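You operate a simulated robot arm through the tools that you are given. There is no shell and no other tool. Be economical: measure what you need, move in short steps, check, and stop when the job is done.

You are at the controls of a simulated two-armed robot. One attempt, no reset.

## Task
Fill the green and blue jars to their lines, stand them in the teal tray and turn the tap off.
Fine: jars from the steel bench; tap water, between each jar's two lines; third jar stays empty. Set down upright: what you pick out.

The check looks at the end state, three seconds after you hand in, the way a careful person would. Anything else that was tipped, shoved, dropped, spilled or broken makes it a failure.

## Robot
Two 7-joint arms with two-finger parallel grippers on one trunk, on a base that drives. Base frame: it is fixed to the floor where the robot stands at the start and does not move with it; the origin is under the middle of the robot, x ahead of it, y to its left, z up. Units: mm, degrees, N and s.
The left shoulder is at the start at [50, 187, 985], the right one opposite. With the tool pointing down near the work surface each hand reaches from about 100 to 660 mm from the robot's upright axis, wherever it stands, measured 20 degrees to its own side. Places, roughly: inside of the teal tray [400, 1200, 800]; tap lever [700, 0, 1200]. Payload 3.43 kg a hand.
The tool frame of a hand sits at the grasp point between the pads (the TCP): z along the fingers, y along the line on which they close. The tips reach 30 mm beyond it. The gripper opens to 94 mm. The fingers are 28 mm wide and 10 mm thick; the gripper's body (50 by 96 mm) begins 55 mm behind the TCP.
Orientation is that of the tool frame in the base frame, as a unit quaternion [w, x, y, z]. With the fingers straight down and closing along the base's y, the tool's x points along the base's -x, its y along +y and its z along -z.

## Interface
- The arms move only by the tool send_rows. It takes "left_motion", "right_motion" or both (then of equal length, played together; a hand with none holds still); each is a list of rows, each a list of 7 numbers: the closure, from 0 (fully open) to 1 (shut), then the shift along the tool's x, y, z in units of 25 mm (1.0 is 25 mm), then the turn, a rotation vector about the tool's x, y, z in units of 6 degrees (1.0 is 6 degrees). In form: [[grip, x, y, z, rx, ry, rz], ...]. A call has 1 to 20 rows; each row shifts and turns the commanded pose from where the row before left it, along the tool's axes as they then stand. A call with a number of a shift or a turn outside -1 to 1 is refused whole. A row lasts 0.2 s, in which the tool goes at most 50 mm and 8.6 degrees; a call with a longer step from one row to the next is refused whole, and so is a gripper value outside its range. A pose out of reach is approached as far as the arm can. The call stops where the force on the tool passes 40 N (or 10 N more than at its start, if that is more) or the arm is blocked; 0.2 s more then pass. Each finger travels about 153 mm/s and halts on what it meets, pressing with about 28 N; the grip force reading is that of the motor and also rises with nothing between the fingers. The clock runs only during rows and for 0.2 s after the last one: add rows that do not move to give the fingers time. The reply holds the time, the measured pose of the TCP, the force on the tool along the base axes, the opening and the grip force, in the units named above and with some noise, with the torque about the TCP (base axes, N m) and any sound that the robot's microphone picked up, and new pictures: "pictures" is both (left out), scene, wrist or none (wrist: the cameras of the hands that moved).
- Cameras (640 x 400 px; columns grow to the right, rows downward): "scene" is now at [143.2, 46.5, 1189.2]; the picture's right is [0.34, -0.94, 0.00], its down [-0.20, -0.07, -0.98] and it looks along [0.92, 0.33, -0.21] (base axes); focal length 214 px, centre (320, 200). "left" rides on the left gripper at [76, -14, -103] in its tool frame; the picture's right is [0.18, 0.98, 0.00], its down [-0.75, 0.14, -0.64] and it looks along [-0.63, 0.12, 0.77] (tool axes); focal length 243 px, centre (320, 200). "right" rides on the right gripper at [76, 14, -103] in its tool frame; the picture's right is [-0.18, 0.98, 0.00], its down [-0.75, -0.14, -0.64] and it looks along [-0.63, -0.12, 0.77] (tool axes); focal length 243 px, centre (320, 200). There is no depth. A picture from a camera that has moved, and an enlarged one, comes with that camera's place and axes in the base frame and with its lens. The place of the scene camera against the robot may be out by one fixed shift of up to 18 mm in any direction.
- lift_body(by): slides the trunk up (or, below 0, down) by that many mm; the arms and the scene camera ride with it, the base frame stays. It gives what a move gives, with no picture.
- steer(legs): drives the robot by 1 to 6 legs, each [ahead, left, turn to the left] in mm, mm and degrees, along the robot's own axes; the way and the turn of a leg run together, so that a leg with both is an arc; at most 1500 mm and 180 degrees a leg. The arms and the cameras ride along, it lands a little off, and it stops where it bumps. It gives what a move gives, and a new picture of the scene camera.
- aim_head(pan, tilt): turns the head with the scene camera to pan (to the left, within 80 degrees either way) and tilt (down, from -29 to 69), counted from straight ahead of the robot. It gives what a move gives, and a new picture of the scene camera.
- close_up(camera, box): a new picture of the part [left, top, right, bottom] of that camera's present view, enlarged. No time passes.
- sign_off(): hands the job in; it is judged then, once.

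Work in short steps. Places have to be worked out from the pictures, the camera data and where the tool is seen: move nearer, look again, correct. Check each grasp and each placing, and mend what went wrong. You have 120 turns and 260 pictures in all, those below and enlarged ones among them. Open the grippers and draw the arms clear of the work before you hand the job in, unless the task says otherwise; then end with one line.

The tools are called after "Call:" by a JSON object that holds its "name" and its "arguments". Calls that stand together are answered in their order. send_rows: Moves the arms, as the interface text tells. Its arguments: {"type":"object","properties":{"left_motion":{"type":"array","items":{"type":"array","items":{"type":"number"}}},"right_motion":{"type":"array","items":{"type":"array","items":{"type":"number"}}},"pictures":{"type":"string","enum":["both","scene","wrist","none"]}},"required":[]} The other tools are called the same way: lift_body (by) slides the trunk up or down; steer (legs) drives the base; aim_head (pan, tilt) turns the head that bears the scene camera; close_up (camera, box) takes an enlarged picture of a part of a camera's view; sign_off () hands the job in.

At the start:

```text
clock: 0.0
left_tcp_pos: [296.1, 274.6, 1000.5]
left_ee_rot: [-0.001, 0.0, 1.0, 0.001]
left_force: [0.3, 0.0, -0.5]
left_wrist_torque: [0.01, -0.01, -0.01]
left_grip_width: 94.0
left_finger_force: 0.0
right_tcp_pos: [332.5, -73.8, 1000.8]
right_ee_rot: [0.0, 0.001, 1.0, 0.001]
right_force: [0.5, 0.8, 0.4]
right_wrist_torque: [0.0, 0.01, 0.01]
right_grip_width: 94.0
right_finger_force: 0.0
trunk travel left (down, up): [-200.0, 232.0]
robot x, y, heading: [-0.6, -1.1, -0.1]
head pan, tilt: [20.0, 12.2]
```

scene: 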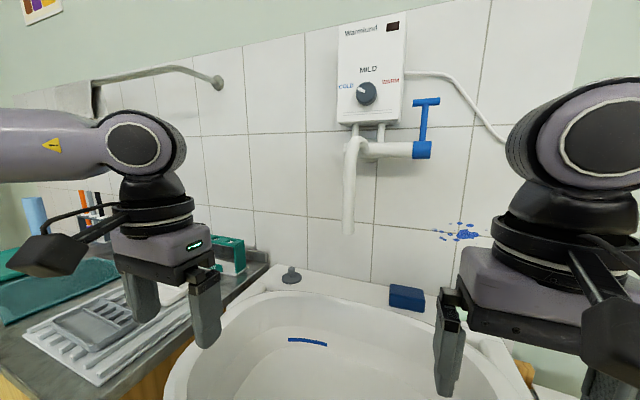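
right: 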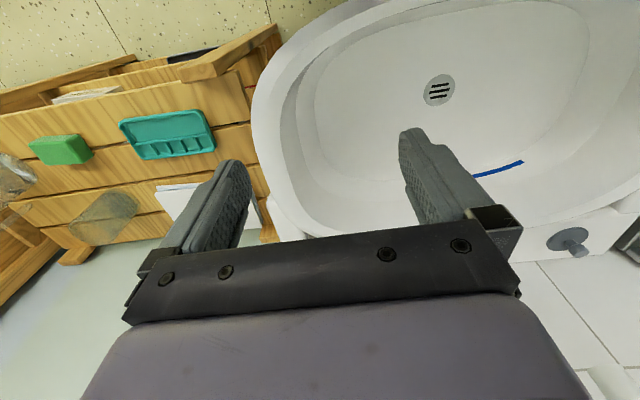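
left: 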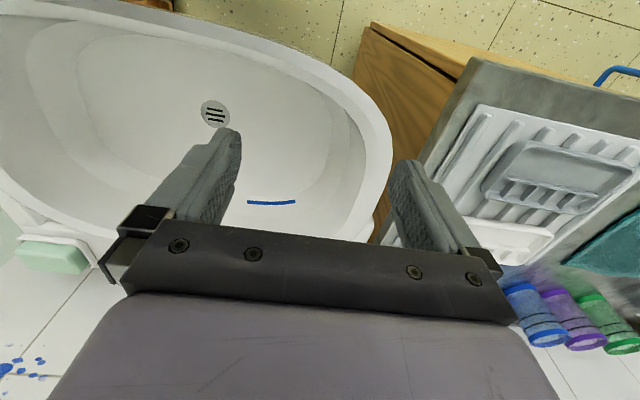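

The left wrist camera shows blue, purple and green jars at the left; I turn the head left to survey the bench.

Call:
{"name": "aim_head", "arguments": {"pan": 60, "tilt": 25}}

Call:
{"name": "aim_head", "arguments": {"pan": 80, "tilt": 30}}

Call:
{"name": "aim_head", "arguments": {"pan": 0, "tilt": 10}}

```text
clock: 1.1
left_tcp_pos: [297.4, 273.6, 999.3]
left_ee_rot: [-0.001, 0.001, 1.0, 0.0]
left_force: [-0.2, 0.5, -0.5]
left_wrist_torque: [-0.01, 0.04, -0.02]
left_grip_width: 94.0
left_finger_force: 0.1
right_tcp_pos: [332.5, -73.1, 999.8]
right_ee_rot: [0.001, 0.0, 1.0, 0.001]
right_force: [-0.1, -0.1, 0.7]
right_wrist_torque: [-0.03, 0.03, 0.01]
right_grip_width: 94.3
right_finger_force: 0.0
trunk travel left (down, up): [-200.0, 232.0]
robot x, y, heading: [0.4, -2.0, 0.2]
head pan, tilt: [60.0, 25.0]
camera scene: at [101.6, 94.5, 1168.5], right [0.87, -0.5, 0.0], down [-0.21, -0.37, -0.91], along [0.45, 0.78, -0.42], focal length 214 px, centre (320, 200)
```

scene: 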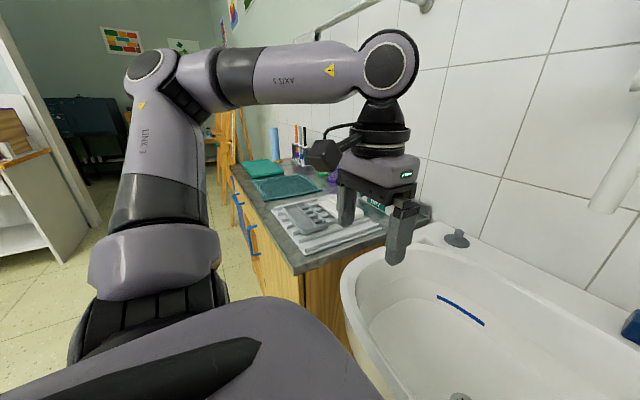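

```text
clock: 1.9
left_tcp_pos: [298.2, 273.5, 999.7]
left_ee_rot: [0.0, 0.0, 1.0, 0.001]
left_force: [-0.4, -0.5, -0.6]
left_wrist_torque: [-0.01, 0.0, -0.03]
left_grip_width: 93.9
left_finger_force: 0.0
right_tcp_pos: [333.4, -72.5, 1000.1]
right_ee_rot: [0.0, 0.0, 1.0, 0.002]
right_force: [-0.3, -0.4, -0.2]
right_wrist_torque: [0.01, 0.01, -0.01]
right_grip_width: 93.9
right_finger_force: 0.1
trunk travel left (down, up): [-200.0, 232.0]
robot x, y, heading: [-2.2, -1.4, 0.1]
head pan, tilt: [80.0, 30.0]
camera scene: at [71.3, 103.8, 1160.5], right [0.98, -0.17, 0.0], down [-0.09, -0.49, -0.87], along [0.15, 0.85, -0.5], focal length 214 px, centre (320, 200)
```

scene: 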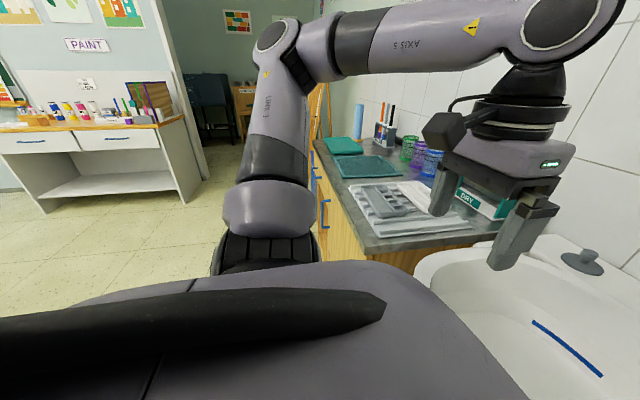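

```text
clock: 3.4
left_tcp_pos: [295.7, 274.5, 1000.9]
left_ee_rot: [0.0, 0.0, 1.0, 0.0]
left_force: [-0.1, -0.7, -0.5]
left_wrist_torque: [-0.02, 0.03, 0.02]
left_grip_width: 94.1
left_finger_force: 0.0
right_tcp_pos: [332.3, -73.0, 1001.2]
right_ee_rot: [-0.001, 0.0, 1.0, 0.001]
right_force: [0.3, 0.1, 0.0]
right_wrist_torque: [-0.02, -0.01, 0.0]
right_grip_width: 94.0
right_finger_force: 0.1
trunk travel left (down, up): [-200.0, 232.0]
robot x, y, heading: [0.8, -0.1, 0.0]
head pan, tilt: [0.0, 10.0]
camera scene: at [148.5, 14.8, 1192.8], right [0.0, -1.0, 0.0], down [-0.17, 0.0, -0.98], along [0.98, 0.0, -0.17], focal length 214 px, centre (320, 200)
```

scene: 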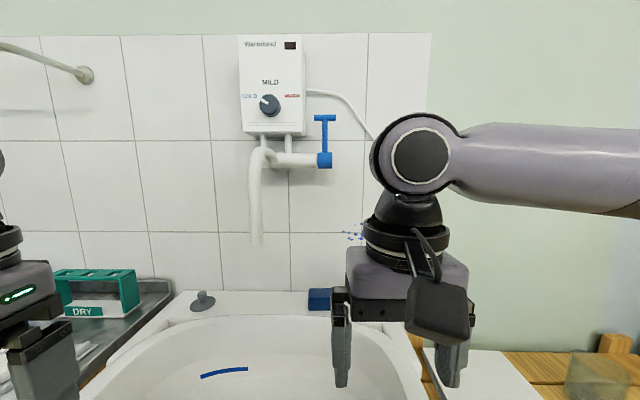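

The tap appears off, its hub near [700,-10,1200], spout tip near [680,180,980]. Jars are around [690,950]; I drive left to look at the bench.

Call:
{"name": "steer", "arguments": {"legs": [[0, 700, 0]]}}

Call:
{"name": "aim_head", "arguments": {"pan": 15, "tilt": 35}}

```text
clock: 5.4
left_tcp_pos: [296.6, 504.9, 999.0]
left_ee_rot: [0.0, 0.003, 1.0, -0.001]
left_force: [-0.5, 0.1, 0.9]
left_wrist_torque: [-0.01, -0.01, 0.01]
left_grip_width: 94.2
left_finger_force: 0.1
right_tcp_pos: [328.3, 159.1, 999.0]
right_ee_rot: [0.0, 0.003, 1.0, 0.0]
right_force: [0.1, 0.0, 0.0]
right_wrist_torque: [-0.04, 0.01, -0.01]
right_grip_width: 94.0
right_finger_force: 0.0
trunk travel left (down, up): [-200.0, 232.0]
robot x, y, heading: [-4.5, 235.7, -0.7]
head pan, tilt: [0.0, 10.0]
stopped in leg 1: the robot was blocked; the commanded pose is now the measured one
camera scene: at [145.0, 247.4, 1192.8], right [-0.01, -1.0, 0.0], down [-0.17, 0.0, -0.98], along [0.98, -0.01, -0.17], focal length 214 px, centre (320, 200)
```

scene: 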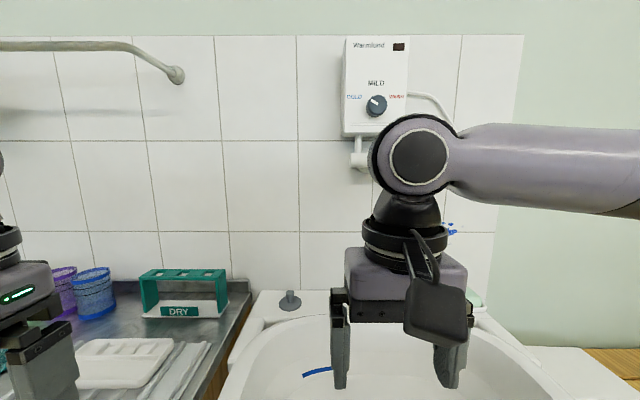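

```text
clock: 6.3
left_tcp_pos: [295.5, 505.5, 999.8]
left_ee_rot: [-0.001, 0.004, 1.0, -0.001]
left_force: [-0.4, 1.2, 0.0]
left_wrist_torque: [-0.02, -0.03, -0.03]
left_grip_width: 94.0
left_finger_force: 0.1
right_tcp_pos: [328.0, 158.3, 1000.1]
right_ee_rot: [0.0, 0.003, 1.0, 0.001]
right_force: [0.1, 0.6, -0.5]
right_wrist_torque: [0.0, -0.02, 0.0]
right_grip_width: 94.0
right_finger_force: 0.0
trunk travel left (down, up): [-200.0, 232.0]
robot x, y, heading: [0.2, 237.0, -0.5]
head pan, tilt: [15.0, 35.0]
camera scene: at [137.2, 270.4, 1152.8], right [0.25, -0.97, 0.0], down [-0.55, -0.14, -0.82], along [0.79, 0.2, -0.57], focal length 214 px, centre (320, 200)
```

scene: 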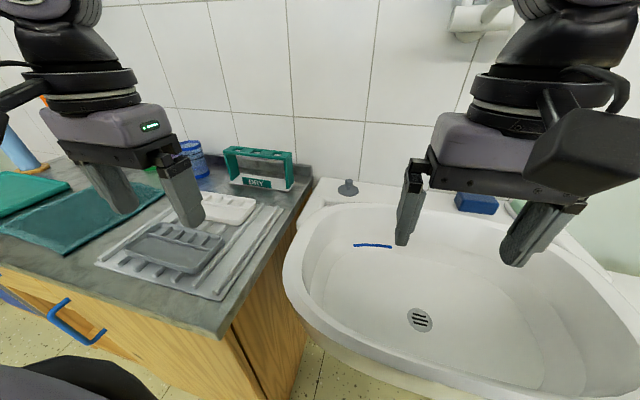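

The base bumped the bench's corner. I back away 150 and go left, then look.

Call:
{"name": "steer", "arguments": {"legs": [[-150, 0, 0], [0, 600, 0]]}}

Call:
{"name": "aim_head", "arguments": {"pan": 0, "tilt": 30}}

```text
clock: 10.8
left_tcp_pos: [141.1, 1121.8, 1000.3]
left_ee_rot: [-0.001, -0.002, 1.0, -0.001]
left_force: [-0.1, 0.0, -0.7]
left_wrist_torque: [0.05, -0.03, 0.01]
left_grip_width: 93.9
left_finger_force: 0.1
right_tcp_pos: [177.7, 776.0, 1000.3]
right_ee_rot: [0.001, -0.003, 1.0, 0.0]
right_force: [-0.2, 0.0, -0.6]
right_wrist_torque: [0.0, 0.03, 0.04]
right_grip_width: 93.8
right_finger_force: 0.1
trunk travel left (down, up): [-200.0, 232.0]
robot x, y, heading: [-156.2, 849.4, -0.0]
head pan, tilt: [15.0, 35.0]
camera scene: at [-14.5, 885.6, 1152.7], right [0.26, -0.97, 0.0], down [-0.55, -0.15, -0.82], along [0.79, 0.21, -0.57], focal length 214 px, centre (320, 200)
```

scene: 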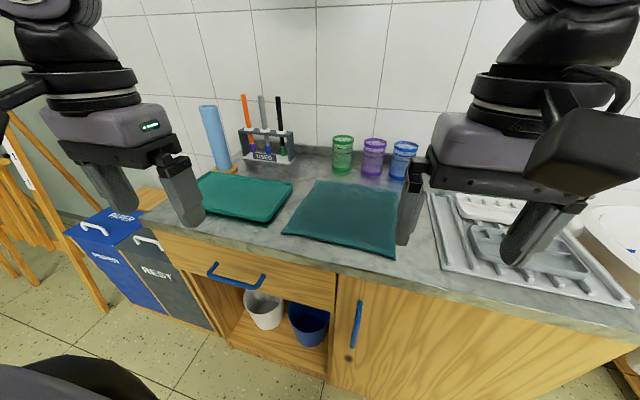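

```text
clock: 11.5
left_tcp_pos: [141.0, 1122.8, 999.5]
left_ee_rot: [-0.001, -0.003, 1.0, -0.001]
left_force: [-0.6, 0.5, 0.1]
left_wrist_torque: [0.03, -0.03, 0.0]
left_grip_width: 94.0
left_finger_force: 0.1
right_tcp_pos: [177.9, 775.2, 999.9]
right_ee_rot: [0.0, -0.003, 1.0, 0.0]
right_force: [0.1, -0.4, 0.0]
right_wrist_torque: [0.01, 0.05, 0.02]
right_grip_width: 94.0
right_finger_force: 0.1
trunk travel left (down, up): [-200.0, 232.0]
robot x, y, heading: [-151.9, 844.4, 0.3]
head pan, tilt: [0.0, 30.0]
camera scene: at [-9.1, 862.8, 1160.5], right [0.0, -1.0, 0.0], down [-0.5, 0.0, -0.87], along [0.87, 0.0, -0.5], focal length 214 px, centre (320, 200)
```

scene: 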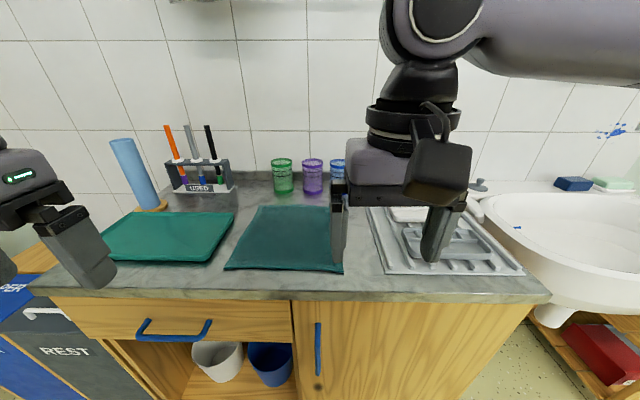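

Jars stand at the back; the tray is the rimmed teal thing to the left, the other a mat. Closer look.

Call:
{"name": "close_up", "arguments": {"camera": "scene", "box": [240, 130, 400, 230]}}

Call:
{"name": "close_up", "arguments": {"camera": "scene", "box": [80, 180, 360, 300]}}

```text
4.00 times, centred on (320, 180) of scene
camera zoom: at [-9.1, 862.8, 1160.5], right [0.0, -1.0, 0.0], down [-0.5, 0.0, -0.87], along [0.87, 0.0, -0.5], focal length 858 px, centre (320, 280)
```

zoom: 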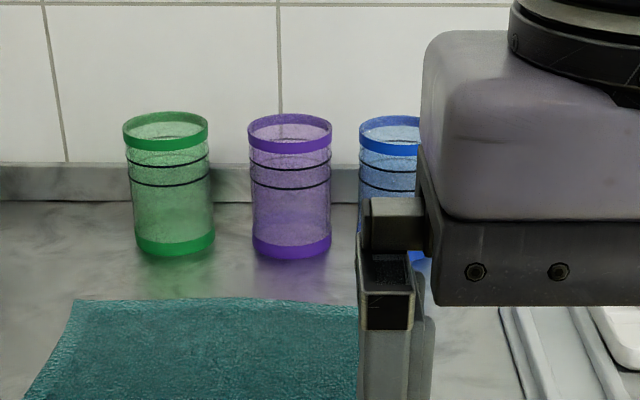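

```text
2.29 times, centred on (220, 240) of scene
camera zoom: at [-9.1, 862.8, 1160.5], right [0.0, -1.0, 0.0], down [-0.5, 0.0, -0.87], along [0.87, 0.0, -0.5], focal length 490 px, centre (549, 109)
```

zoom: 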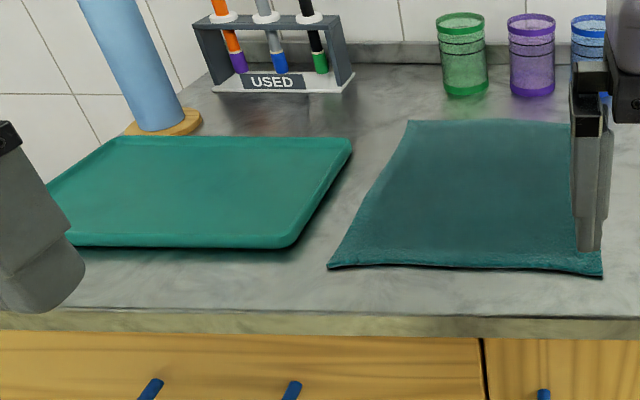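

Jar diameter ~78, spacing ~108, near x≈720; green y≈1003, blue y≈790. I'll need a side grasp with the camera on top, so first I turn the left hand about its axis by 90° and see whether it tracks.

Call:
{"name": "send_rows", "arguments": {"left_motion": [[0, 0, 0, 0, 0, 0, 1], [0, 0, 0, 0, 0, 0, 1], [0, 0, 0, 0, 0, 0, 1], [0, 0, 0, 0, 0, 0, 1], [0, 0, 0, 0, 0, 0, 1], [0, 0, 0, 0, 0, 0, 1], [0, 0, 0, 0, 0, 0, 1], [0, 0, 0, 0, 0, 0, 1], [0, 0, 0, 0, 0, 0, 1], [0, 0, 0, 0, 0, 0, 1], [0, 0, 0, 0, 0, 0, 1], [0, 0, 0, 0, 0, 0, 1], [0, 0, 0, 0, 0, 0, 1], [0, 0, 0, 0, 0, 0, 1], [0, 0, 0, 0, 0, 0, 1]], "pictures": "scene"}}

```text
clock: 14.7
left_tcp_pos: [68.7, 1048.5, 1022.5]
left_ee_rot: [0.001, 0.706, 0.708, -0.001]
left_force: [-0.4, 0.2, 0.9]
left_wrist_torque: [0.01, -0.01, 0.03]
left_grip_width: 94.0
left_finger_force: 0.1
left hand out of reach, approached as far as the arm can: row 11, 12, 13, 14, 15
right_tcp_pos: [176.8, 776.0, 999.4]
right_ee_rot: [0.0, -0.003, 1.0, 0.0]
right_force: [0.3, 0.8, -1.0]
right_wrist_torque: [-0.02, 0.0, -0.03]
right_grip_width: 93.7
right_finger_force: 0.1
trunk travel left (down, up): [-200.0, 232.0]
robot x, y, heading: [-153.9, 846.0, -0.1]
head pan, tilt: [0.0, 30.0]
camera scene: at [-9.1, 862.6, 1160.5], right [0.0, -1.0, 0.0], down [-0.5, 0.0, -0.87], along [0.87, 0.0, -0.5], focal length 214 px, centre (320, 200)
```

scene: 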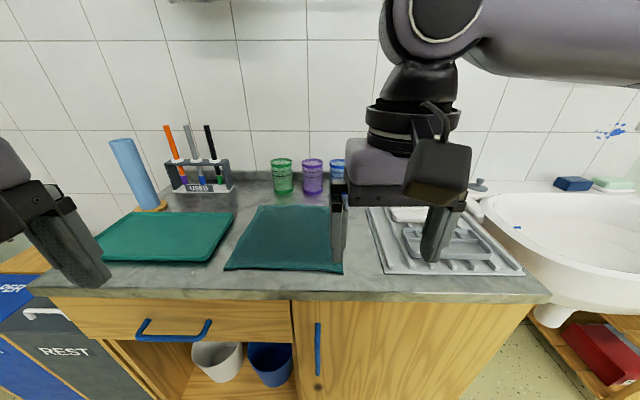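

That direction hits a limit; I turn back and beyond the other way.

Call:
{"name": "send_rows", "arguments": {"left_motion": [[0, 0, 0, 0, 0, 0, -1], [0, 0, 0, 0, 0, 0, -1], [0, 0, 0, 0, 0, 0, -1], [0, 0, 0, 0, 0, 0, -1], [0, 0, 0, 0, 0, 0, -1], [0, 0, 0, 0, 0, 0, -1], [0, 0, 0, 0, 0, 0, -1], [0, 0, 0, 0, 0, 0, -1], [0, 0, 0, 0, 0, 0, -1], [0, 0, 0, 0, 0, 0, -1], [0, 0, 0, 0, 0, 0, -1], [0, 0, 0, 0, 0, 0, -1], [0, 0, 0, 0, 0, 0, -1], [0, 0, 0, 0, 0, 0, -1], [0, 0, 0, 0, 0, 0, -1]], "pictures": "none"}}

Call:
{"name": "send_rows", "arguments": {"left_motion": [[0, 0, 0, 0, 0, 0, -1], [0, 0, 0, 0, 0, 0, -1], [0, 0, 0, 0, 0, 0, -1], [0, 0, 0, 0, 0, 0, -1], [0, 0, 0, 0, 0, 0, -1], [0, 0, 0, 0, 0, 0, -1], [0, 0, 0, 0, 0, 0, -1], [0, 0, 0, 0, 0, 0, -1], [0, 0, 0, 0, 0, 0, -1], [0, 0, 0, 0, 0, 0, -1], [0, 0, 0, 0, 0, 0, -1], [0, 0, 0, 0, 0, 0, -1], [0, 0, 0, 0, 0, 0, -1], [0, 0, 0, 0, 0, 0, -1], [0, 0, 0, 0, 0, 0, -1]], "pictures": "scene"}}

```text
clock: 17.9
left_tcp_pos: [69.7, 1048.3, 1024.5]
left_ee_rot: [-0.001, -0.003, 1.0, -0.001]
left_force: [0.1, -1.0, 0.1]
left_wrist_torque: [0.02, -0.04, -0.02]
left_grip_width: 94.1
left_finger_force: 0.0
right_tcp_pos: [178.0, 776.2, 999.5]
right_ee_rot: [0.0, -0.003, 1.0, 0.0]
right_force: [0.0, -0.2, 0.3]
right_wrist_torque: [0.01, 0.03, 0.01]
right_grip_width: 93.6
right_finger_force: 0.1
trunk travel left (down, up): [-200.0, 232.0]
robot x, y, heading: [-151.5, 845.7, -0.0]
head pan, tilt: [0.0, 30.0]
```

```text
clock: 21.1
left_tcp_pos: [69.3, 1046.7, 1023.9]
left_ee_rot: [0.002, 0.709, -0.706, 0.001]
left_force: [-0.1, -0.3, -0.7]
left_wrist_torque: [-0.03, 0.01, -0.02]
left_grip_width: 94.1
left_finger_force: 0.1
right_tcp_pos: [177.9, 776.0, 998.9]
right_ee_rot: [0.001, -0.003, 1.0, 0.0]
right_force: [0.7, -0.5, 0.7]
right_wrist_torque: [0.0, 0.02, -0.01]
right_grip_width: 94.1
right_finger_force: 0.0
trunk travel left (down, up): [-200.0, 232.0]
robot x, y, heading: [-154.9, 845.8, 0.2]
head pan, tilt: [0.0, 30.0]
camera scene: at [-9.1, 862.7, 1160.5], right [0.0, -1.0, 0.0], down [-0.5, 0.0, -0.87], along [0.87, 0.0, -0.5], focal length 214 px, centre (320, 200)
```

scene: 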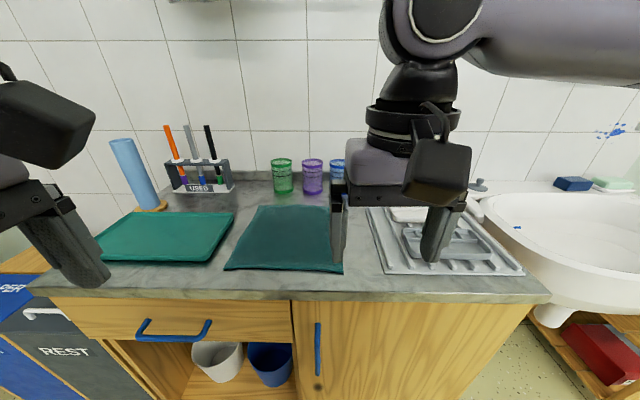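

This way tracks; another 90°.

Call:
{"name": "send_rows", "arguments": {"left_motion": [[0, 0, 0, 0, 0, 0, -1], [0, 0, 0, 0, 0, 0, -1], [0, 0, 0, 0, 0, 0, -1], [0, 0, 0, 0, 0, 0, -1], [0, 0, 0, 0, 0, 0, -1], [0, 0, 0, 0, 0, 0, -1], [0, 0, 0, 0, 0, 0, -1], [0, 0, 0, 0, 0, 0, -1], [0, 0, 0, 0, 0, 0, -1], [0, 0, 0, 0, 0, 0, -1], [0, 0, 0, 0, 0, 0, -1], [0, 0, 0, 0, 0, 0, -1], [0, 0, 0, 0, 0, 0, -1], [0, 0, 0, 0, 0, 0, -1], [0, 0, 0, 0, 0, 0, -1]], "pictures": "both"}}

```text
clock: 24.3
left_tcp_pos: [69.8, 1049.5, 1023.0]
left_ee_rot: [0.001, 1.0, 0.003, -0.001]
left_force: [0.3, 0.4, 0.6]
left_wrist_torque: [-0.01, 0.01, -0.03]
left_grip_width: 93.9
left_finger_force: 0.0
right_tcp_pos: [177.1, 775.7, 999.5]
right_ee_rot: [0.0, -0.002, 1.0, 0.0]
right_force: [0.5, -0.1, -0.1]
right_wrist_torque: [-0.02, 0.0, 0.01]
right_grip_width: 93.8
right_finger_force: 0.0
trunk travel left (down, up): [-200.0, 232.0]
robot x, y, heading: [-157.8, 849.3, -0.1]
head pan, tilt: [0.0, 30.0]
camera scene: at [-9.1, 862.7, 1160.5], right [0.0, -1.0, 0.0], down [-0.5, 0.0, -0.87], along [0.87, 0.0, -0.5], focal length 214 px, centre (320, 200)
camera left: at [147.0, 1064.5, 1124.9], right [0.19, -0.98, 0.0], down [-0.75, -0.14, 0.64], along [-0.63, -0.12, -0.77], focal length 243 px, centre (320, 200)
```

scene: 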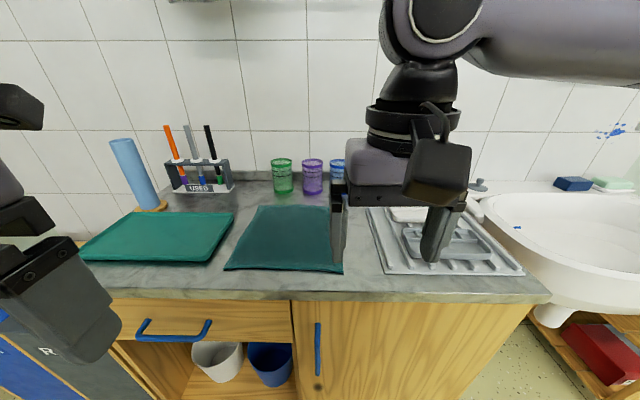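
left: 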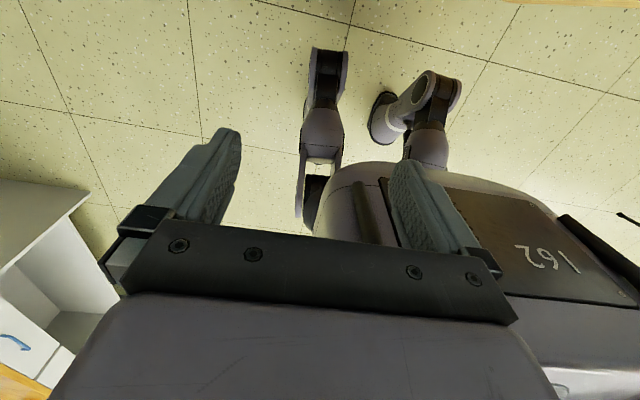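

Now I move the hand forward 200 mm, then pitch it up so the fingers point ahead (about 12° down).

Call:
{"name": "send_rows", "arguments": {"left_motion": [[0, 1, 0, 0, 0, 0, 0], [0, 1, 0, 0, 0, 0, 0], [0, 1, 0, 0, 0, 0, 0], [0, 1, 0, 0, 0, 0, 0], [0, 1, 0, 0, 0, 0, 0], [0, 1, 0, 0, 0, 0, 0], [0, 1, 0, 0, 0, 0, 0], [0, 0, 0, 0, 0, 1, 0], [0, 0, 0, 0, 0, 1, 0], [0, 0, 0, 0, 0, 1, 0], [0, 0, 0, 0, 0, 1, 0], [0, 0, 0, 0, 0, 1, 0], [0, 0, 0, 0, 0, 1, 0], [0, 0, 0, 0, 0, 1, 0], [0, 0, 0, 0, 0, 1, 0], [0, 0, 0, 0, 0, 1, 0], [0, 0, 0, 0, 0, 1, 0], [0, 0, 0, 0, 0, 1, 0], [0, 0, 0, 0, 0, 1, 0], [0, 0, 0, 0, 0, 1, 0]], "pictures": "both"}}

```text
clock: 28.5
left_tcp_pos: [271.9, 1041.6, 1037.6]
left_ee_rot: [0.001, 0.777, 0.002, 0.629]
left_force: [-0.2, -0.8, 0.2]
left_wrist_torque: [0.0, 0.0, 0.01]
left_grip_width: 93.7
left_finger_force: 0.1
left hand out of reach, approached as far as the arm can: row 19, 20
right_tcp_pos: [178.3, 777.0, 1000.3]
right_ee_rot: [0.0, -0.003, 1.0, 0.0]
right_force: [-0.1, -0.1, 0.2]
right_wrist_torque: [0.04, 0.0, -0.01]
right_grip_width: 93.8
right_finger_force: 0.0
trunk travel left (down, up): [-200.0, 232.0]
robot x, y, heading: [-158.1, 848.8, 0.2]
head pan, tilt: [0.0, 30.0]
camera scene: at [-9.0, 862.7, 1160.5], right [0.0, -1.0, 0.0], down [-0.5, 0.0, -0.87], along [0.87, 0.0, -0.5], focal length 214 px, centre (320, 200)
camera left: at [187.3, 1056.8, 1133.1], right [0.04, -0.98, 0.18], down [-0.78, -0.15, -0.6], along [0.62, -0.12, -0.78], focal length 243 px, centre (320, 200)
```

scene: 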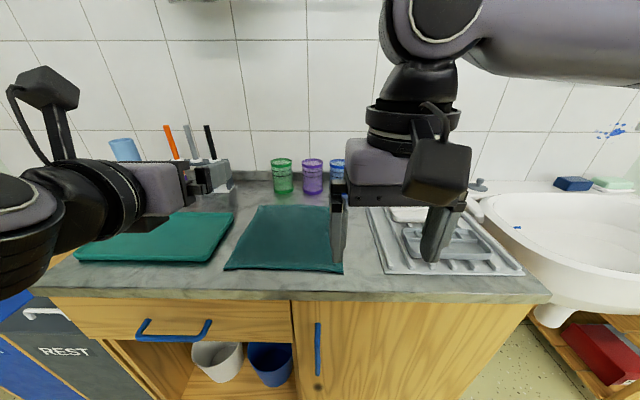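
left: 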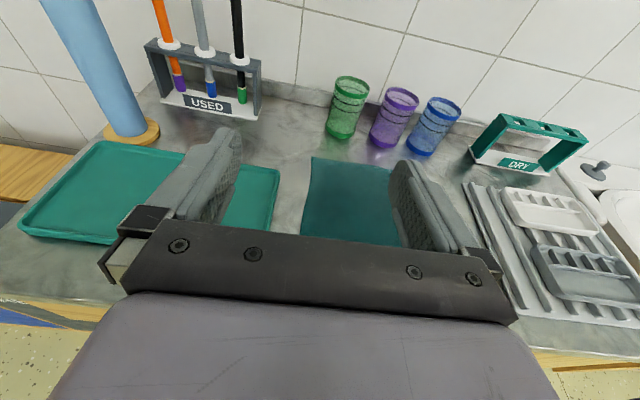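

Now fingers point ahead with a fine view. I drive ahead 80 and right 50 to bring the green jar into reach.

Call:
{"name": "steer", "arguments": {"legs": [[80, -50, 0]]}}

Call:
{"name": "close_up", "arguments": {"camera": "left", "box": [240, 0, 480, 150]}}

```text
clock: 29.7
left_tcp_pos: [350.3, 992.1, 1036.7]
left_ee_rot: [-0.002, 0.778, 0.003, 0.628]
left_force: [0.5, -0.4, 0.4]
left_wrist_torque: [0.01, 0.01, -0.02]
left_grip_width: 93.9
left_finger_force: 0.1
right_tcp_pos: [256.8, 727.0, 1000.1]
right_ee_rot: [0.0, -0.002, 1.0, 0.0]
right_force: [-0.3, 0.1, 0.2]
right_wrist_torque: [-0.01, -0.02, -0.02]
right_grip_width: 94.0
right_finger_force: 0.2
trunk travel left (down, up): [-200.0, 232.0]
robot x, y, heading: [-76.3, 796.5, 0.3]
head pan, tilt: [0.0, 30.0]
camera scene: at [69.9, 813.1, 1160.4], right [0.0, -1.0, 0.0], down [-0.5, 0.0, -0.87], along [0.87, 0.0, -0.5], focal length 214 px, centre (320, 200)
```

scene: 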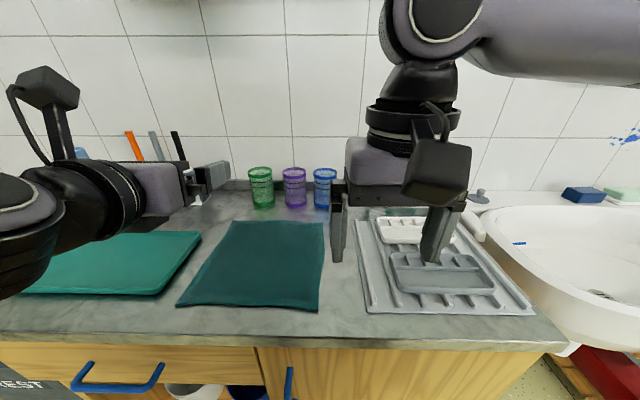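

```text
2.67 times, centred on (360, 75) of left
camera zoom: at [266.0, 1007.5, 1133.1], right [0.04, -0.98, 0.18], down [-0.79, -0.15, -0.6], along [0.62, -0.12, -0.78], focal length 647 px, centre (213, 533)
```

zoom: 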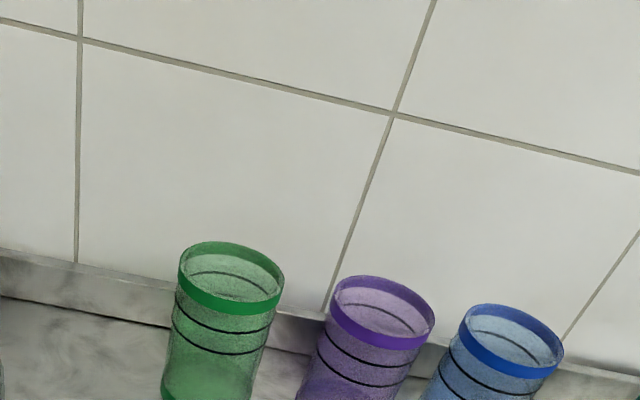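

Best estimate: green jar centre ≈[667,972], top ≈905, bench ≈800. I lower the trunk 100 mm to work at jar height.

Call:
{"name": "lift_body", "arguments": {"by": -100}}

Call:
{"name": "send_rows", "arguments": {"left_motion": [[0.1, -0.2, 0, 0.9, 0, 0, 0], [0.1, -0.2, 0, 0.9, 0, 0, 0], [0.1, -0.2, 0, 0.9, 0, 0, 0], [0.1, -0.2, 0, 0.9, 0, 0, 0], [0.1, -0.2, 0, 0.9, 0, 0, 0], [0.1, -0.2, 0, 0.9, 0, 0, 0]], "pictures": "both"}}

```text
clock: 31.0
left_tcp_pos: [349.7, 992.3, 937.5]
left_ee_rot: [-0.001, 0.778, 0.003, 0.628]
left_force: [0.1, -0.5, 0.3]
left_wrist_torque: [0.0, 0.03, -0.02]
left_grip_width: 93.8
left_finger_force: 0.0
right_tcp_pos: [257.4, 726.2, 899.5]
right_ee_rot: [-0.001, -0.004, 1.0, 0.0]
right_force: [-0.3, -0.3, -0.4]
right_wrist_torque: [-0.01, 0.02, 0.01]
right_grip_width: 94.1
right_finger_force: 0.0
trunk travel left (down, up): [-100.0, 332.0]
robot x, y, heading: [-75.9, 797.8, -0.1]
head pan, tilt: [0.0, 30.0]
```

```text
clock: 32.4
left_tcp_pos: [476.4, 994.2, 879.1]
left_ee_rot: [-0.001, 0.778, 0.003, 0.629]
left_force: [0.3, 0.3, 0.6]
left_wrist_torque: [0.03, -0.04, 0.01]
left_grip_width: 84.2
left_finger_force: 0.1
right_tcp_pos: [256.6, 726.3, 900.8]
right_ee_rot: [0.001, -0.003, 1.0, 0.0]
right_force: [-0.6, -0.4, 1.0]
right_wrist_torque: [-0.01, 0.0, 0.0]
right_grip_width: 94.0
right_finger_force: 0.1
trunk travel left (down, up): [-100.0, 332.0]
robot x, y, heading: [-74.3, 793.4, 0.1]
head pan, tilt: [0.0, 30.0]
camera scene: at [69.7, 813.3, 1060.5], right [0.0, -1.0, 0.0], down [-0.5, 0.0, -0.87], along [0.87, 0.0, -0.5], focal length 214 px, centre (320, 200)
camera left: at [391.1, 1008.5, 974.3], right [0.04, -0.98, 0.18], down [-0.78, -0.15, -0.6], along [0.62, -0.12, -0.78], focal length 243 px, centre (320, 200)
```

scene: 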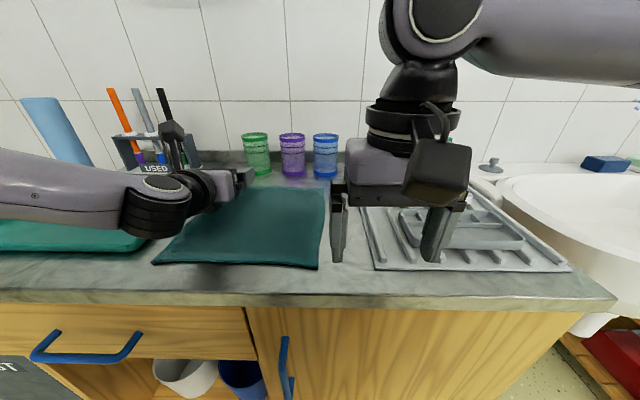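
left: 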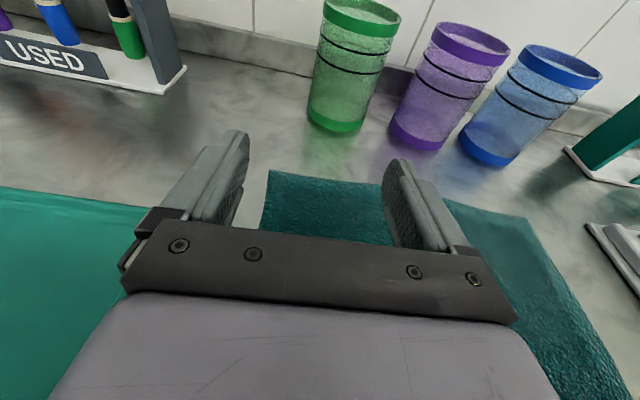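

Green jar base now judged at about [658,966]. I align in y, drop to z≈845 and move 70 closer, then look.

Call:
{"name": "send_rows", "arguments": {"left_motion": [[0.1, -0.25, 0.37, 1.0, 0, 0, 0], [0.1, -0.25, 0.37, 1.0, 0, 0, 0], [0.1, -0.25, 0.37, 1.0, 0, 0, 0], [0.1, 0, 0, 0, 0, 0, 0]], "pictures": "both"}}

```text
clock: 33.4
left_tcp_pos: [544.6, 967.4, 854.8]
left_ee_rot: [-0.001, 0.773, 0.003, 0.634]
left_force: [-3.0, 0.2, 30.4]
left_wrist_torque: [0.05, 2.15, -0.03]
left_grip_width: 84.6
left_finger_force: 0.1
right_tcp_pos: [254.4, 727.1, 901.2]
right_ee_rot: [0.002, -0.003, 1.0, 0.0]
right_force: [0.0, -0.4, 0.1]
right_wrist_torque: [-0.02, 0.0, 0.0]
right_grip_width: 94.0
right_finger_force: 0.1
trunk travel left (down, up): [-100.0, 332.0]
robot x, y, heading: [-76.9, 800.6, 0.2]
head pan, tilt: [0.0, 30.0]
camera scene: at [67.3, 812.7, 1061.4], right [0.0, -1.0, 0.0], down [-0.5, 0.0, -0.87], along [0.87, 0.0, -0.5], focal length 214 px, centre (320, 200)
camera left: at [458.9, 982.4, 949.3], right [0.04, -0.98, 0.18], down [-0.78, -0.15, -0.61], along [0.63, -0.12, -0.77], focal length 243 px, centre (320, 200)
```

scene: 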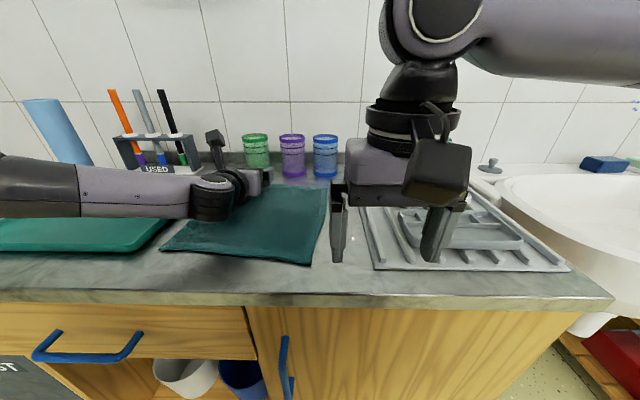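
left: 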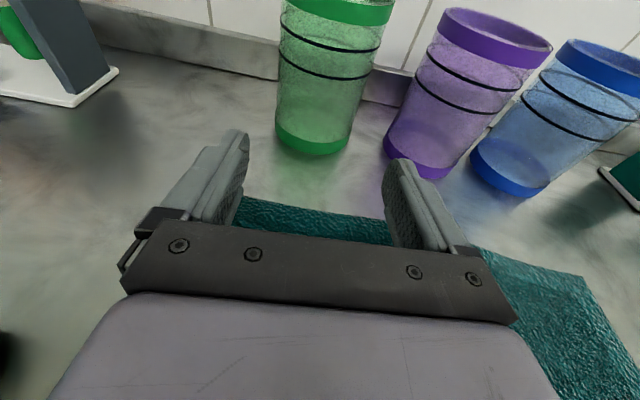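

The wrist presses on the bench (30 N up): I lift straight up at once, then pitch the hand 18° steeper.

Call:
{"name": "send_rows", "arguments": {"left_motion": [[0.1, 0.88, 0, -0.19, 0, 0, 0], [0.1, 0.88, 0, -0.19, 0, 0, 0], [0.1, 0, 0, 0, 0, -1, 0], [0.1, 0, 0, 0, 0, -1, 0], [0.1, 0, 0, 0, 0, -1, 0], [0.1, 0, 0, 0, 0, 0, 0]], "pictures": "both"}}

Call:
{"name": "lift_body", "arguments": {"by": 60}}

```text
clock: 34.8
left_tcp_pos: [545.5, 965.9, 891.0]
left_ee_rot: [0.001, 0.867, 0.003, 0.498]
left_force: [-0.6, 0.6, -0.1]
left_wrist_torque: [0.0, -0.01, 0.05]
left_grip_width: 84.8
left_finger_force: 0.1
right_tcp_pos: [257.5, 726.7, 900.1]
right_ee_rot: [0.0, -0.003, 1.0, 0.0]
right_force: [-0.5, -0.6, 0.2]
right_wrist_torque: [0.01, 0.02, 0.0]
right_grip_width: 94.1
right_finger_force: 0.0
trunk travel left (down, up): [-100.0, 332.0]
robot x, y, heading: [-79.6, 800.3, -0.2]
head pan, tilt: [0.0, 30.0]
camera scene: at [69.7, 813.3, 1060.5], right [0.0, -1.0, 0.0], down [-0.5, 0.0, -0.87], along [0.87, 0.0, -0.5], focal length 214 px, centre (320, 200)
camera left: at [495.2, 980.8, 1007.6], right [0.1, -0.98, 0.16], down [-0.93, -0.15, -0.33], along [0.35, -0.12, -0.93], focal length 243 px, centre (320, 200)
```

scene: 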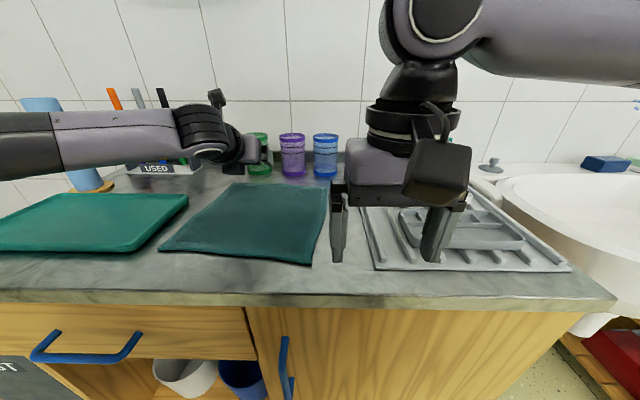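
left: 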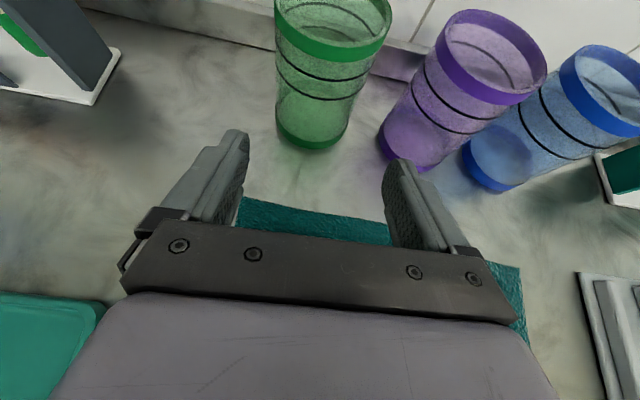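

```text
clock: 35.8
left_tcp_pos: [544.8, 966.3, 950.4]
left_ee_rot: [0.0, 0.867, 0.002, 0.499]
left_force: [0.7, -0.5, 0.0]
left_wrist_torque: [0.0, 0.04, 0.01]
left_grip_width: 84.5
left_finger_force: 0.0
right_tcp_pos: [256.5, 727.6, 959.7]
right_ee_rot: [0.0, -0.002, 1.0, 0.0]
right_force: [0.8, 0.0, 0.0]
right_wrist_torque: [-0.03, -0.01, -0.01]
right_grip_width: 94.0
right_finger_force: 0.1
trunk travel left (down, up): [-160.0, 272.0]
robot x, y, heading: [-73.9, 798.7, 0.4]
head pan, tilt: [0.0, 30.0]
```

Jar centre refined to ≈[655,971]. I descend to z≈850 at this standoff (watching force), then 50 forward.

Call:
{"name": "send_rows", "arguments": {"left_motion": [[0.1, -0.88, -0.05, 0.51, 0, 0, 0], [0.1, -0.88, -0.05, 0.51, 0, 0, 0], [0.1, -0.88, -0.05, 0.51, 0, 0, 0], [0.1, -0.87, -0.05, 0.5, 0, 0, 0], [0.1, 0, 0, 0, 0, 0, 0]], "pictures": "none"}}

Call:
{"name": "send_rows", "arguments": {"left_motion": [[0.1, 0.35, 0, 0.6, 0, 0, 0], [0.1, 0.35, 0, 0.6, 0, 0, 0], [0.1, 0.35, 0, 0.6, 0, 0, 0], [0.1, 0, 0, 0, 0, 0, 0]], "pictures": "both"}}

```text
clock: 37.0
left_tcp_pos: [542.5, 979.8, 853.0]
left_ee_rot: [0.001, 0.867, 0.003, 0.499]
left_force: [-0.1, -0.1, 0.6]
left_wrist_torque: [0.01, 0.0, 0.01]
left_grip_width: 84.6
left_finger_force: 0.0
left hand out of reach, approached as far as the arm can: row 3, 4
right_tcp_pos: [256.2, 726.6, 959.9]
right_ee_rot: [0.0, -0.003, 1.0, -0.001]
right_force: [-0.1, 0.1, 0.5]
right_wrist_torque: [0.01, 0.0, 0.02]
right_grip_width: 94.0
right_finger_force: 0.1
trunk travel left (down, up): [-160.0, 272.0]
robot x, y, heading: [-73.2, 800.9, 0.0]
head pan, tilt: [0.0, 30.0]
```

```text
clock: 38.0
left_tcp_pos: [570.5, 1001.5, 863.5]
left_ee_rot: [-0.001, 0.867, 0.003, 0.499]
left_force: [0.0, -0.1, 0.1]
left_wrist_torque: [-0.02, 0.02, -0.04]
left_grip_width: 84.4
left_finger_force: 0.1
left hand out of reach, approached as far as the arm can: row 1, 2, 3
right_tcp_pos: [256.1, 727.5, 960.3]
right_ee_rot: [0.001, -0.003, 1.0, 0.0]
right_force: [0.2, 0.6, 0.8]
right_wrist_torque: [0.02, 0.01, -0.03]
right_grip_width: 94.0
right_finger_force: 0.1
trunk travel left (down, up): [-160.0, 272.0]
robot x, y, heading: [-76.3, 798.2, 0.1]
head pan, tilt: [0.0, 30.0]
camera scene: at [69.7, 813.3, 1120.5], right [0.0, -1.0, 0.0], down [-0.5, 0.0, -0.87], along [0.87, 0.0, -0.5], focal length 214 px, centre (320, 200)
camera left: at [521.2, 1016.2, 980.0], right [0.1, -0.98, 0.16], down [-0.93, -0.15, -0.33], along [0.35, -0.12, -0.93], focal length 243 px, centre (320, 200)
```

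scene: 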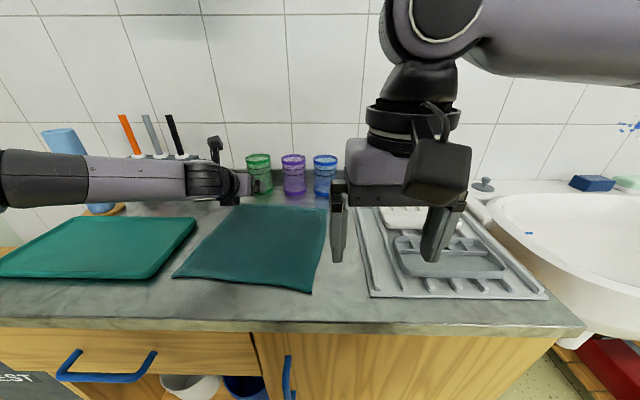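
left: 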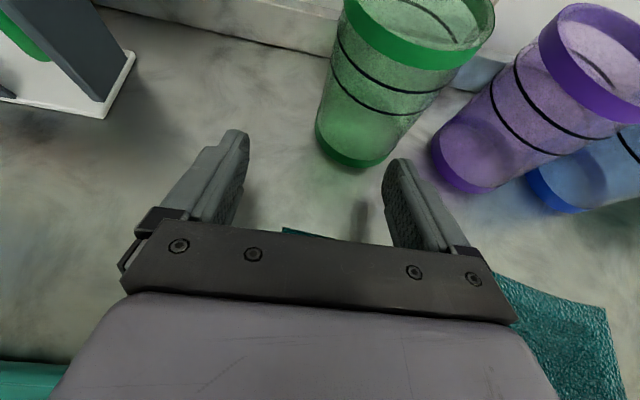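

The hand hits a wrist limit because the forearm comes in from the left. Yawing the fingers 24° to the right should relax it, and the green jar then lies nearly on the line.

Call:
{"name": "send_rows", "arguments": {"left_motion": [[0.1, 0, 0, 0, -0.866, 0, 0.5], [0.1, 0, 0, 0, -0.866, 0, 0.5], [0.1, 0, 0, 0, -0.866, 0, 0.5], [0.1, 0, 0, 0, -0.866, 0, 0.5], [0.1, 0, 0, 0, 0, 0, 0]], "pictures": "both"}}

```text
clock: 39.2
left_tcp_pos: [571.4, 1001.4, 862.4]
left_ee_rot: [0.104, 0.848, -0.178, 0.489]
left_force: [-0.1, 0.5, 0.6]
left_wrist_torque: [0.02, 0.0, 0.03]
left_grip_width: 84.5
left_finger_force: 0.0
right_tcp_pos: [255.3, 727.1, 960.4]
right_ee_rot: [0.0, -0.002, 1.0, 0.0]
right_force: [-0.4, 0.4, 0.0]
right_wrist_torque: [-0.01, 0.01, 0.0]
right_grip_width: 93.8
right_finger_force: 0.0
trunk travel left (down, up): [-160.0, 272.0]
robot x, y, heading: [-77.4, 798.0, 0.3]
head pan, tilt: [0.0, 30.0]
camera scene: at [69.7, 813.3, 1120.5], right [0.0, -1.0, 0.0], down [-0.5, 0.0, -0.87], along [0.87, 0.0, -0.5], focal length 214 px, centre (320, 200)
camera left: at [530.9, 1036.1, 979.5], right [-0.31, -0.94, 0.16], down [-0.91, 0.25, -0.33], along [0.27, -0.25, -0.93], focal length 243 px, centre (320, 200)
```

scene: 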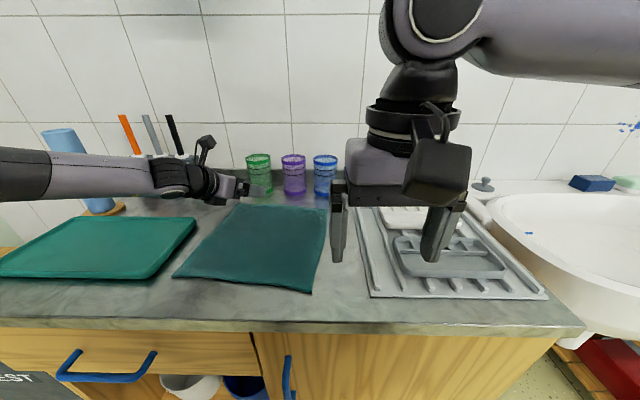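
left: 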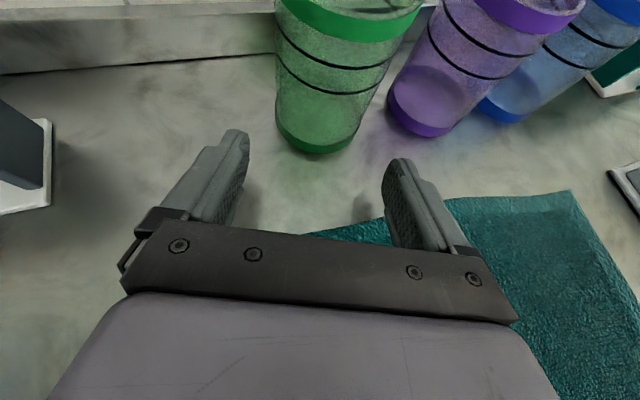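

The green jar is nicely on the finger line. I advance 3/5 of the remaining 88 mm and check.

Call:
{"name": "send_rows", "arguments": {"left_motion": [[0.1, 0.256, -0.03, 0.664, 0, 0, 0], [0.1, 0.256, -0.03, 0.664, 0, 0, 0], [0.1, 0.256, -0.03, 0.664, 0, 0, 0], [0.1, 0, 0, 0, 0, 0, 0]], "pictures": "wrist"}}

```text
clock: 40.2
left_tcp_pos: [602.4, 993.5, 858.9]
left_ee_rot: [0.104, 0.848, -0.177, 0.488]
left_force: [0.2, -0.6, -0.1]
left_wrist_torque: [0.02, 0.0, -0.01]
left_grip_width: 84.6
left_finger_force: 0.1
left hand out of reach, approached as far as the arm can: row 2, 3
right_tcp_pos: [256.3, 727.0, 960.2]
right_ee_rot: [0.0, -0.003, 1.0, 0.001]
right_force: [-0.3, 1.5, 0.4]
right_wrist_torque: [-0.01, -0.02, -0.01]
right_grip_width: 94.1
right_finger_force: 0.1
trunk travel left (down, up): [-160.0, 272.0]
robot x, y, heading: [-76.8, 801.1, 0.1]
head pan, tilt: [0.0, 30.0]
camera left: at [562.4, 1027.6, 976.5], right [-0.31, -0.94, 0.16], down [-0.91, 0.25, -0.33], along [0.27, -0.25, -0.93], focal length 243 px, centre (320, 200)
```

left: 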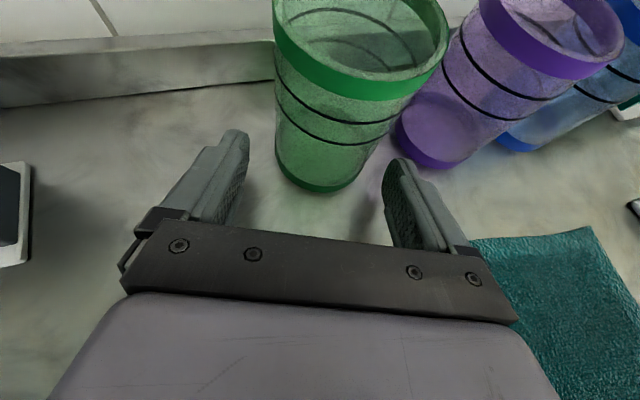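

Reach ends here. I retract the hand 50 mm and drive the robot 55 mm ahead to gain reach.

Call:
{"name": "send_rows", "arguments": {"left_motion": [[0.1, -0.5, 0, -0.866, 0, 0, 0], [0.1, -0.5, 0, -0.866, 0, 0, 0], [0.1, 0.866, 0, -0.5, 0, 0, 0], [0.1, 0, 0, 0, 0, 0, 0]], "pictures": "none"}}

Call:
{"name": "steer", "arguments": {"legs": [[55, 0, 0]]}}

```text
clock: 41.2
left_tcp_pos: [556.6, 1014.2, 885.2]
left_ee_rot: [0.104, 0.848, -0.177, 0.489]
left_force: [-0.5, 0.5, -0.3]
left_wrist_torque: [0.0, 0.01, 0.0]
left_grip_width: 84.5
left_finger_force: 0.0
right_tcp_pos: [256.5, 725.4, 960.6]
right_ee_rot: [0.0, -0.002, 1.0, 0.001]
right_force: [0.4, 0.1, 0.4]
right_wrist_torque: [-0.04, -0.01, 0.02]
right_grip_width: 94.1
right_finger_force: 0.0
trunk travel left (down, up): [-160.0, 272.0]
robot x, y, heading: [-76.9, 800.4, 0.2]
head pan, tilt: [0.0, 30.0]
```

```text
clock: 42.0
left_tcp_pos: [562.8, 1013.8, 885.5]
left_ee_rot: [0.103, 0.848, -0.177, 0.489]
left_force: [-0.1, 0.2, -0.1]
left_wrist_torque: [-0.01, -0.02, -0.02]
left_grip_width: 84.5
left_finger_force: 0.1
right_tcp_pos: [264.4, 726.9, 960.0]
right_ee_rot: [0.0, -0.002, 1.0, 0.0]
right_force: [-0.1, 0.7, -0.3]
right_wrist_torque: [0.0, 0.01, 0.02]
right_grip_width: 93.8
right_finger_force: 0.0
trunk travel left (down, up): [-160.0, 272.0]
robot x, y, heading: [-70.1, 797.4, 0.0]
head pan, tilt: [0.0, 30.0]
stopped in leg 1: the robot was blocked; the commanded pose is now the measured one
camera scene: at [76.2, 813.4, 1120.5], right [0.0, -1.0, 0.0], down [-0.5, 0.0, -0.87], along [0.87, 0.0, -0.5], focal length 214 px, centre (320, 200)
```

scene: 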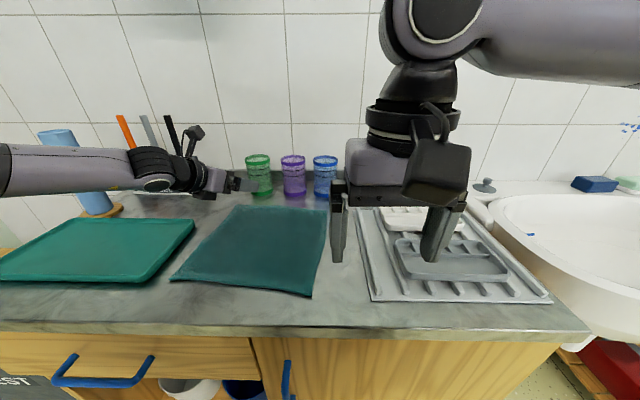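

The base is against the bench (x≈-70 is the limit). The limit seems related to hand height below the shoulder, so I lower the trunk 38 mm instead of the arm and then advance level.

Call:
{"name": "lift_body", "arguments": {"by": -38}}

Call:
{"name": "send_rows", "arguments": {"left_motion": [[0.1, 0.433, 0, 0.75, 0, 0, 0], [0.1, 0.433, 0, 0.75, 0, 0, 0], [0.1, 0, 0, 0, 0, 0, 0]], "pictures": "both"}}

```text
clock: 42.8
left_tcp_pos: [562.9, 1013.5, 847.6]
left_ee_rot: [0.103, 0.848, -0.176, 0.49]
left_force: [1.1, 0.0, 0.8]
left_wrist_torque: [0.03, -0.06, -0.04]
left_grip_width: 84.6
left_finger_force: 0.3
right_tcp_pos: [263.3, 726.7, 920.9]
right_ee_rot: [0.0, -0.002, 1.0, 0.0]
right_force: [0.9, -0.6, -0.4]
right_wrist_torque: [-0.01, -0.01, -0.03]
right_grip_width: 94.2
right_finger_force: 0.0
trunk travel left (down, up): [-122.0, 310.0]
robot x, y, heading: [-70.3, 799.6, 0.1]
head pan, tilt: [0.0, 30.0]
```

```text
clock: 43.6
left_tcp_pos: [602.8, 995.9, 847.4]
left_ee_rot: [0.104, 0.847, -0.178, 0.49]
left_force: [-5.2, 2.1, 6.7]
left_wrist_torque: [0.22, -0.06, 0.28]
left_grip_width: 84.3
left_finger_force: 0.1
right_tcp_pos: [262.9, 727.1, 922.2]
right_ee_rot: [0.0, -0.003, 1.0, 0.0]
right_force: [0.4, 0.1, -0.4]
right_wrist_torque: [0.01, 0.0, 0.0]
right_grip_width: 93.9
right_finger_force: 0.0
trunk travel left (down, up): [-122.0, 310.0]
robot x, y, heading: [-70.1, 797.5, 0.1]
head pan, tilt: [0.0, 30.0]
camera scene: at [75.3, 813.4, 1082.7], right [0.0, -1.0, 0.0], down [-0.5, 0.0, -0.87], along [0.87, 0.0, -0.5], focal length 214 px, centre (320, 200)
camera left: at [562.3, 1030.2, 963.9], right [-0.31, -0.94, 0.16], down [-0.91, 0.24, -0.33], along [0.27, -0.25, -0.93], focal length 243 px, centre (320, 200)
```

scene: 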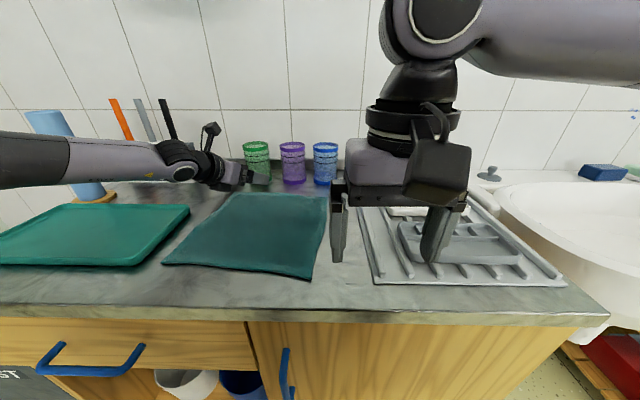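
left: 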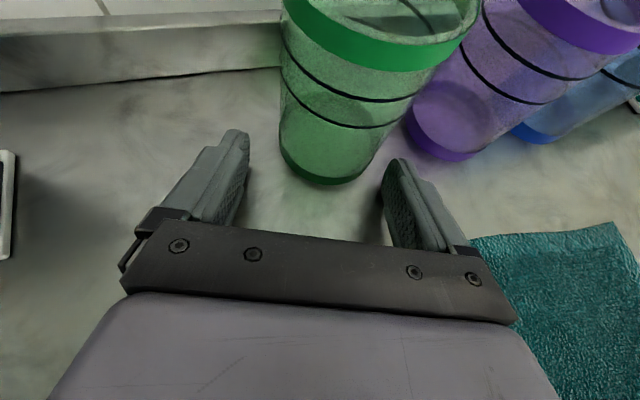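

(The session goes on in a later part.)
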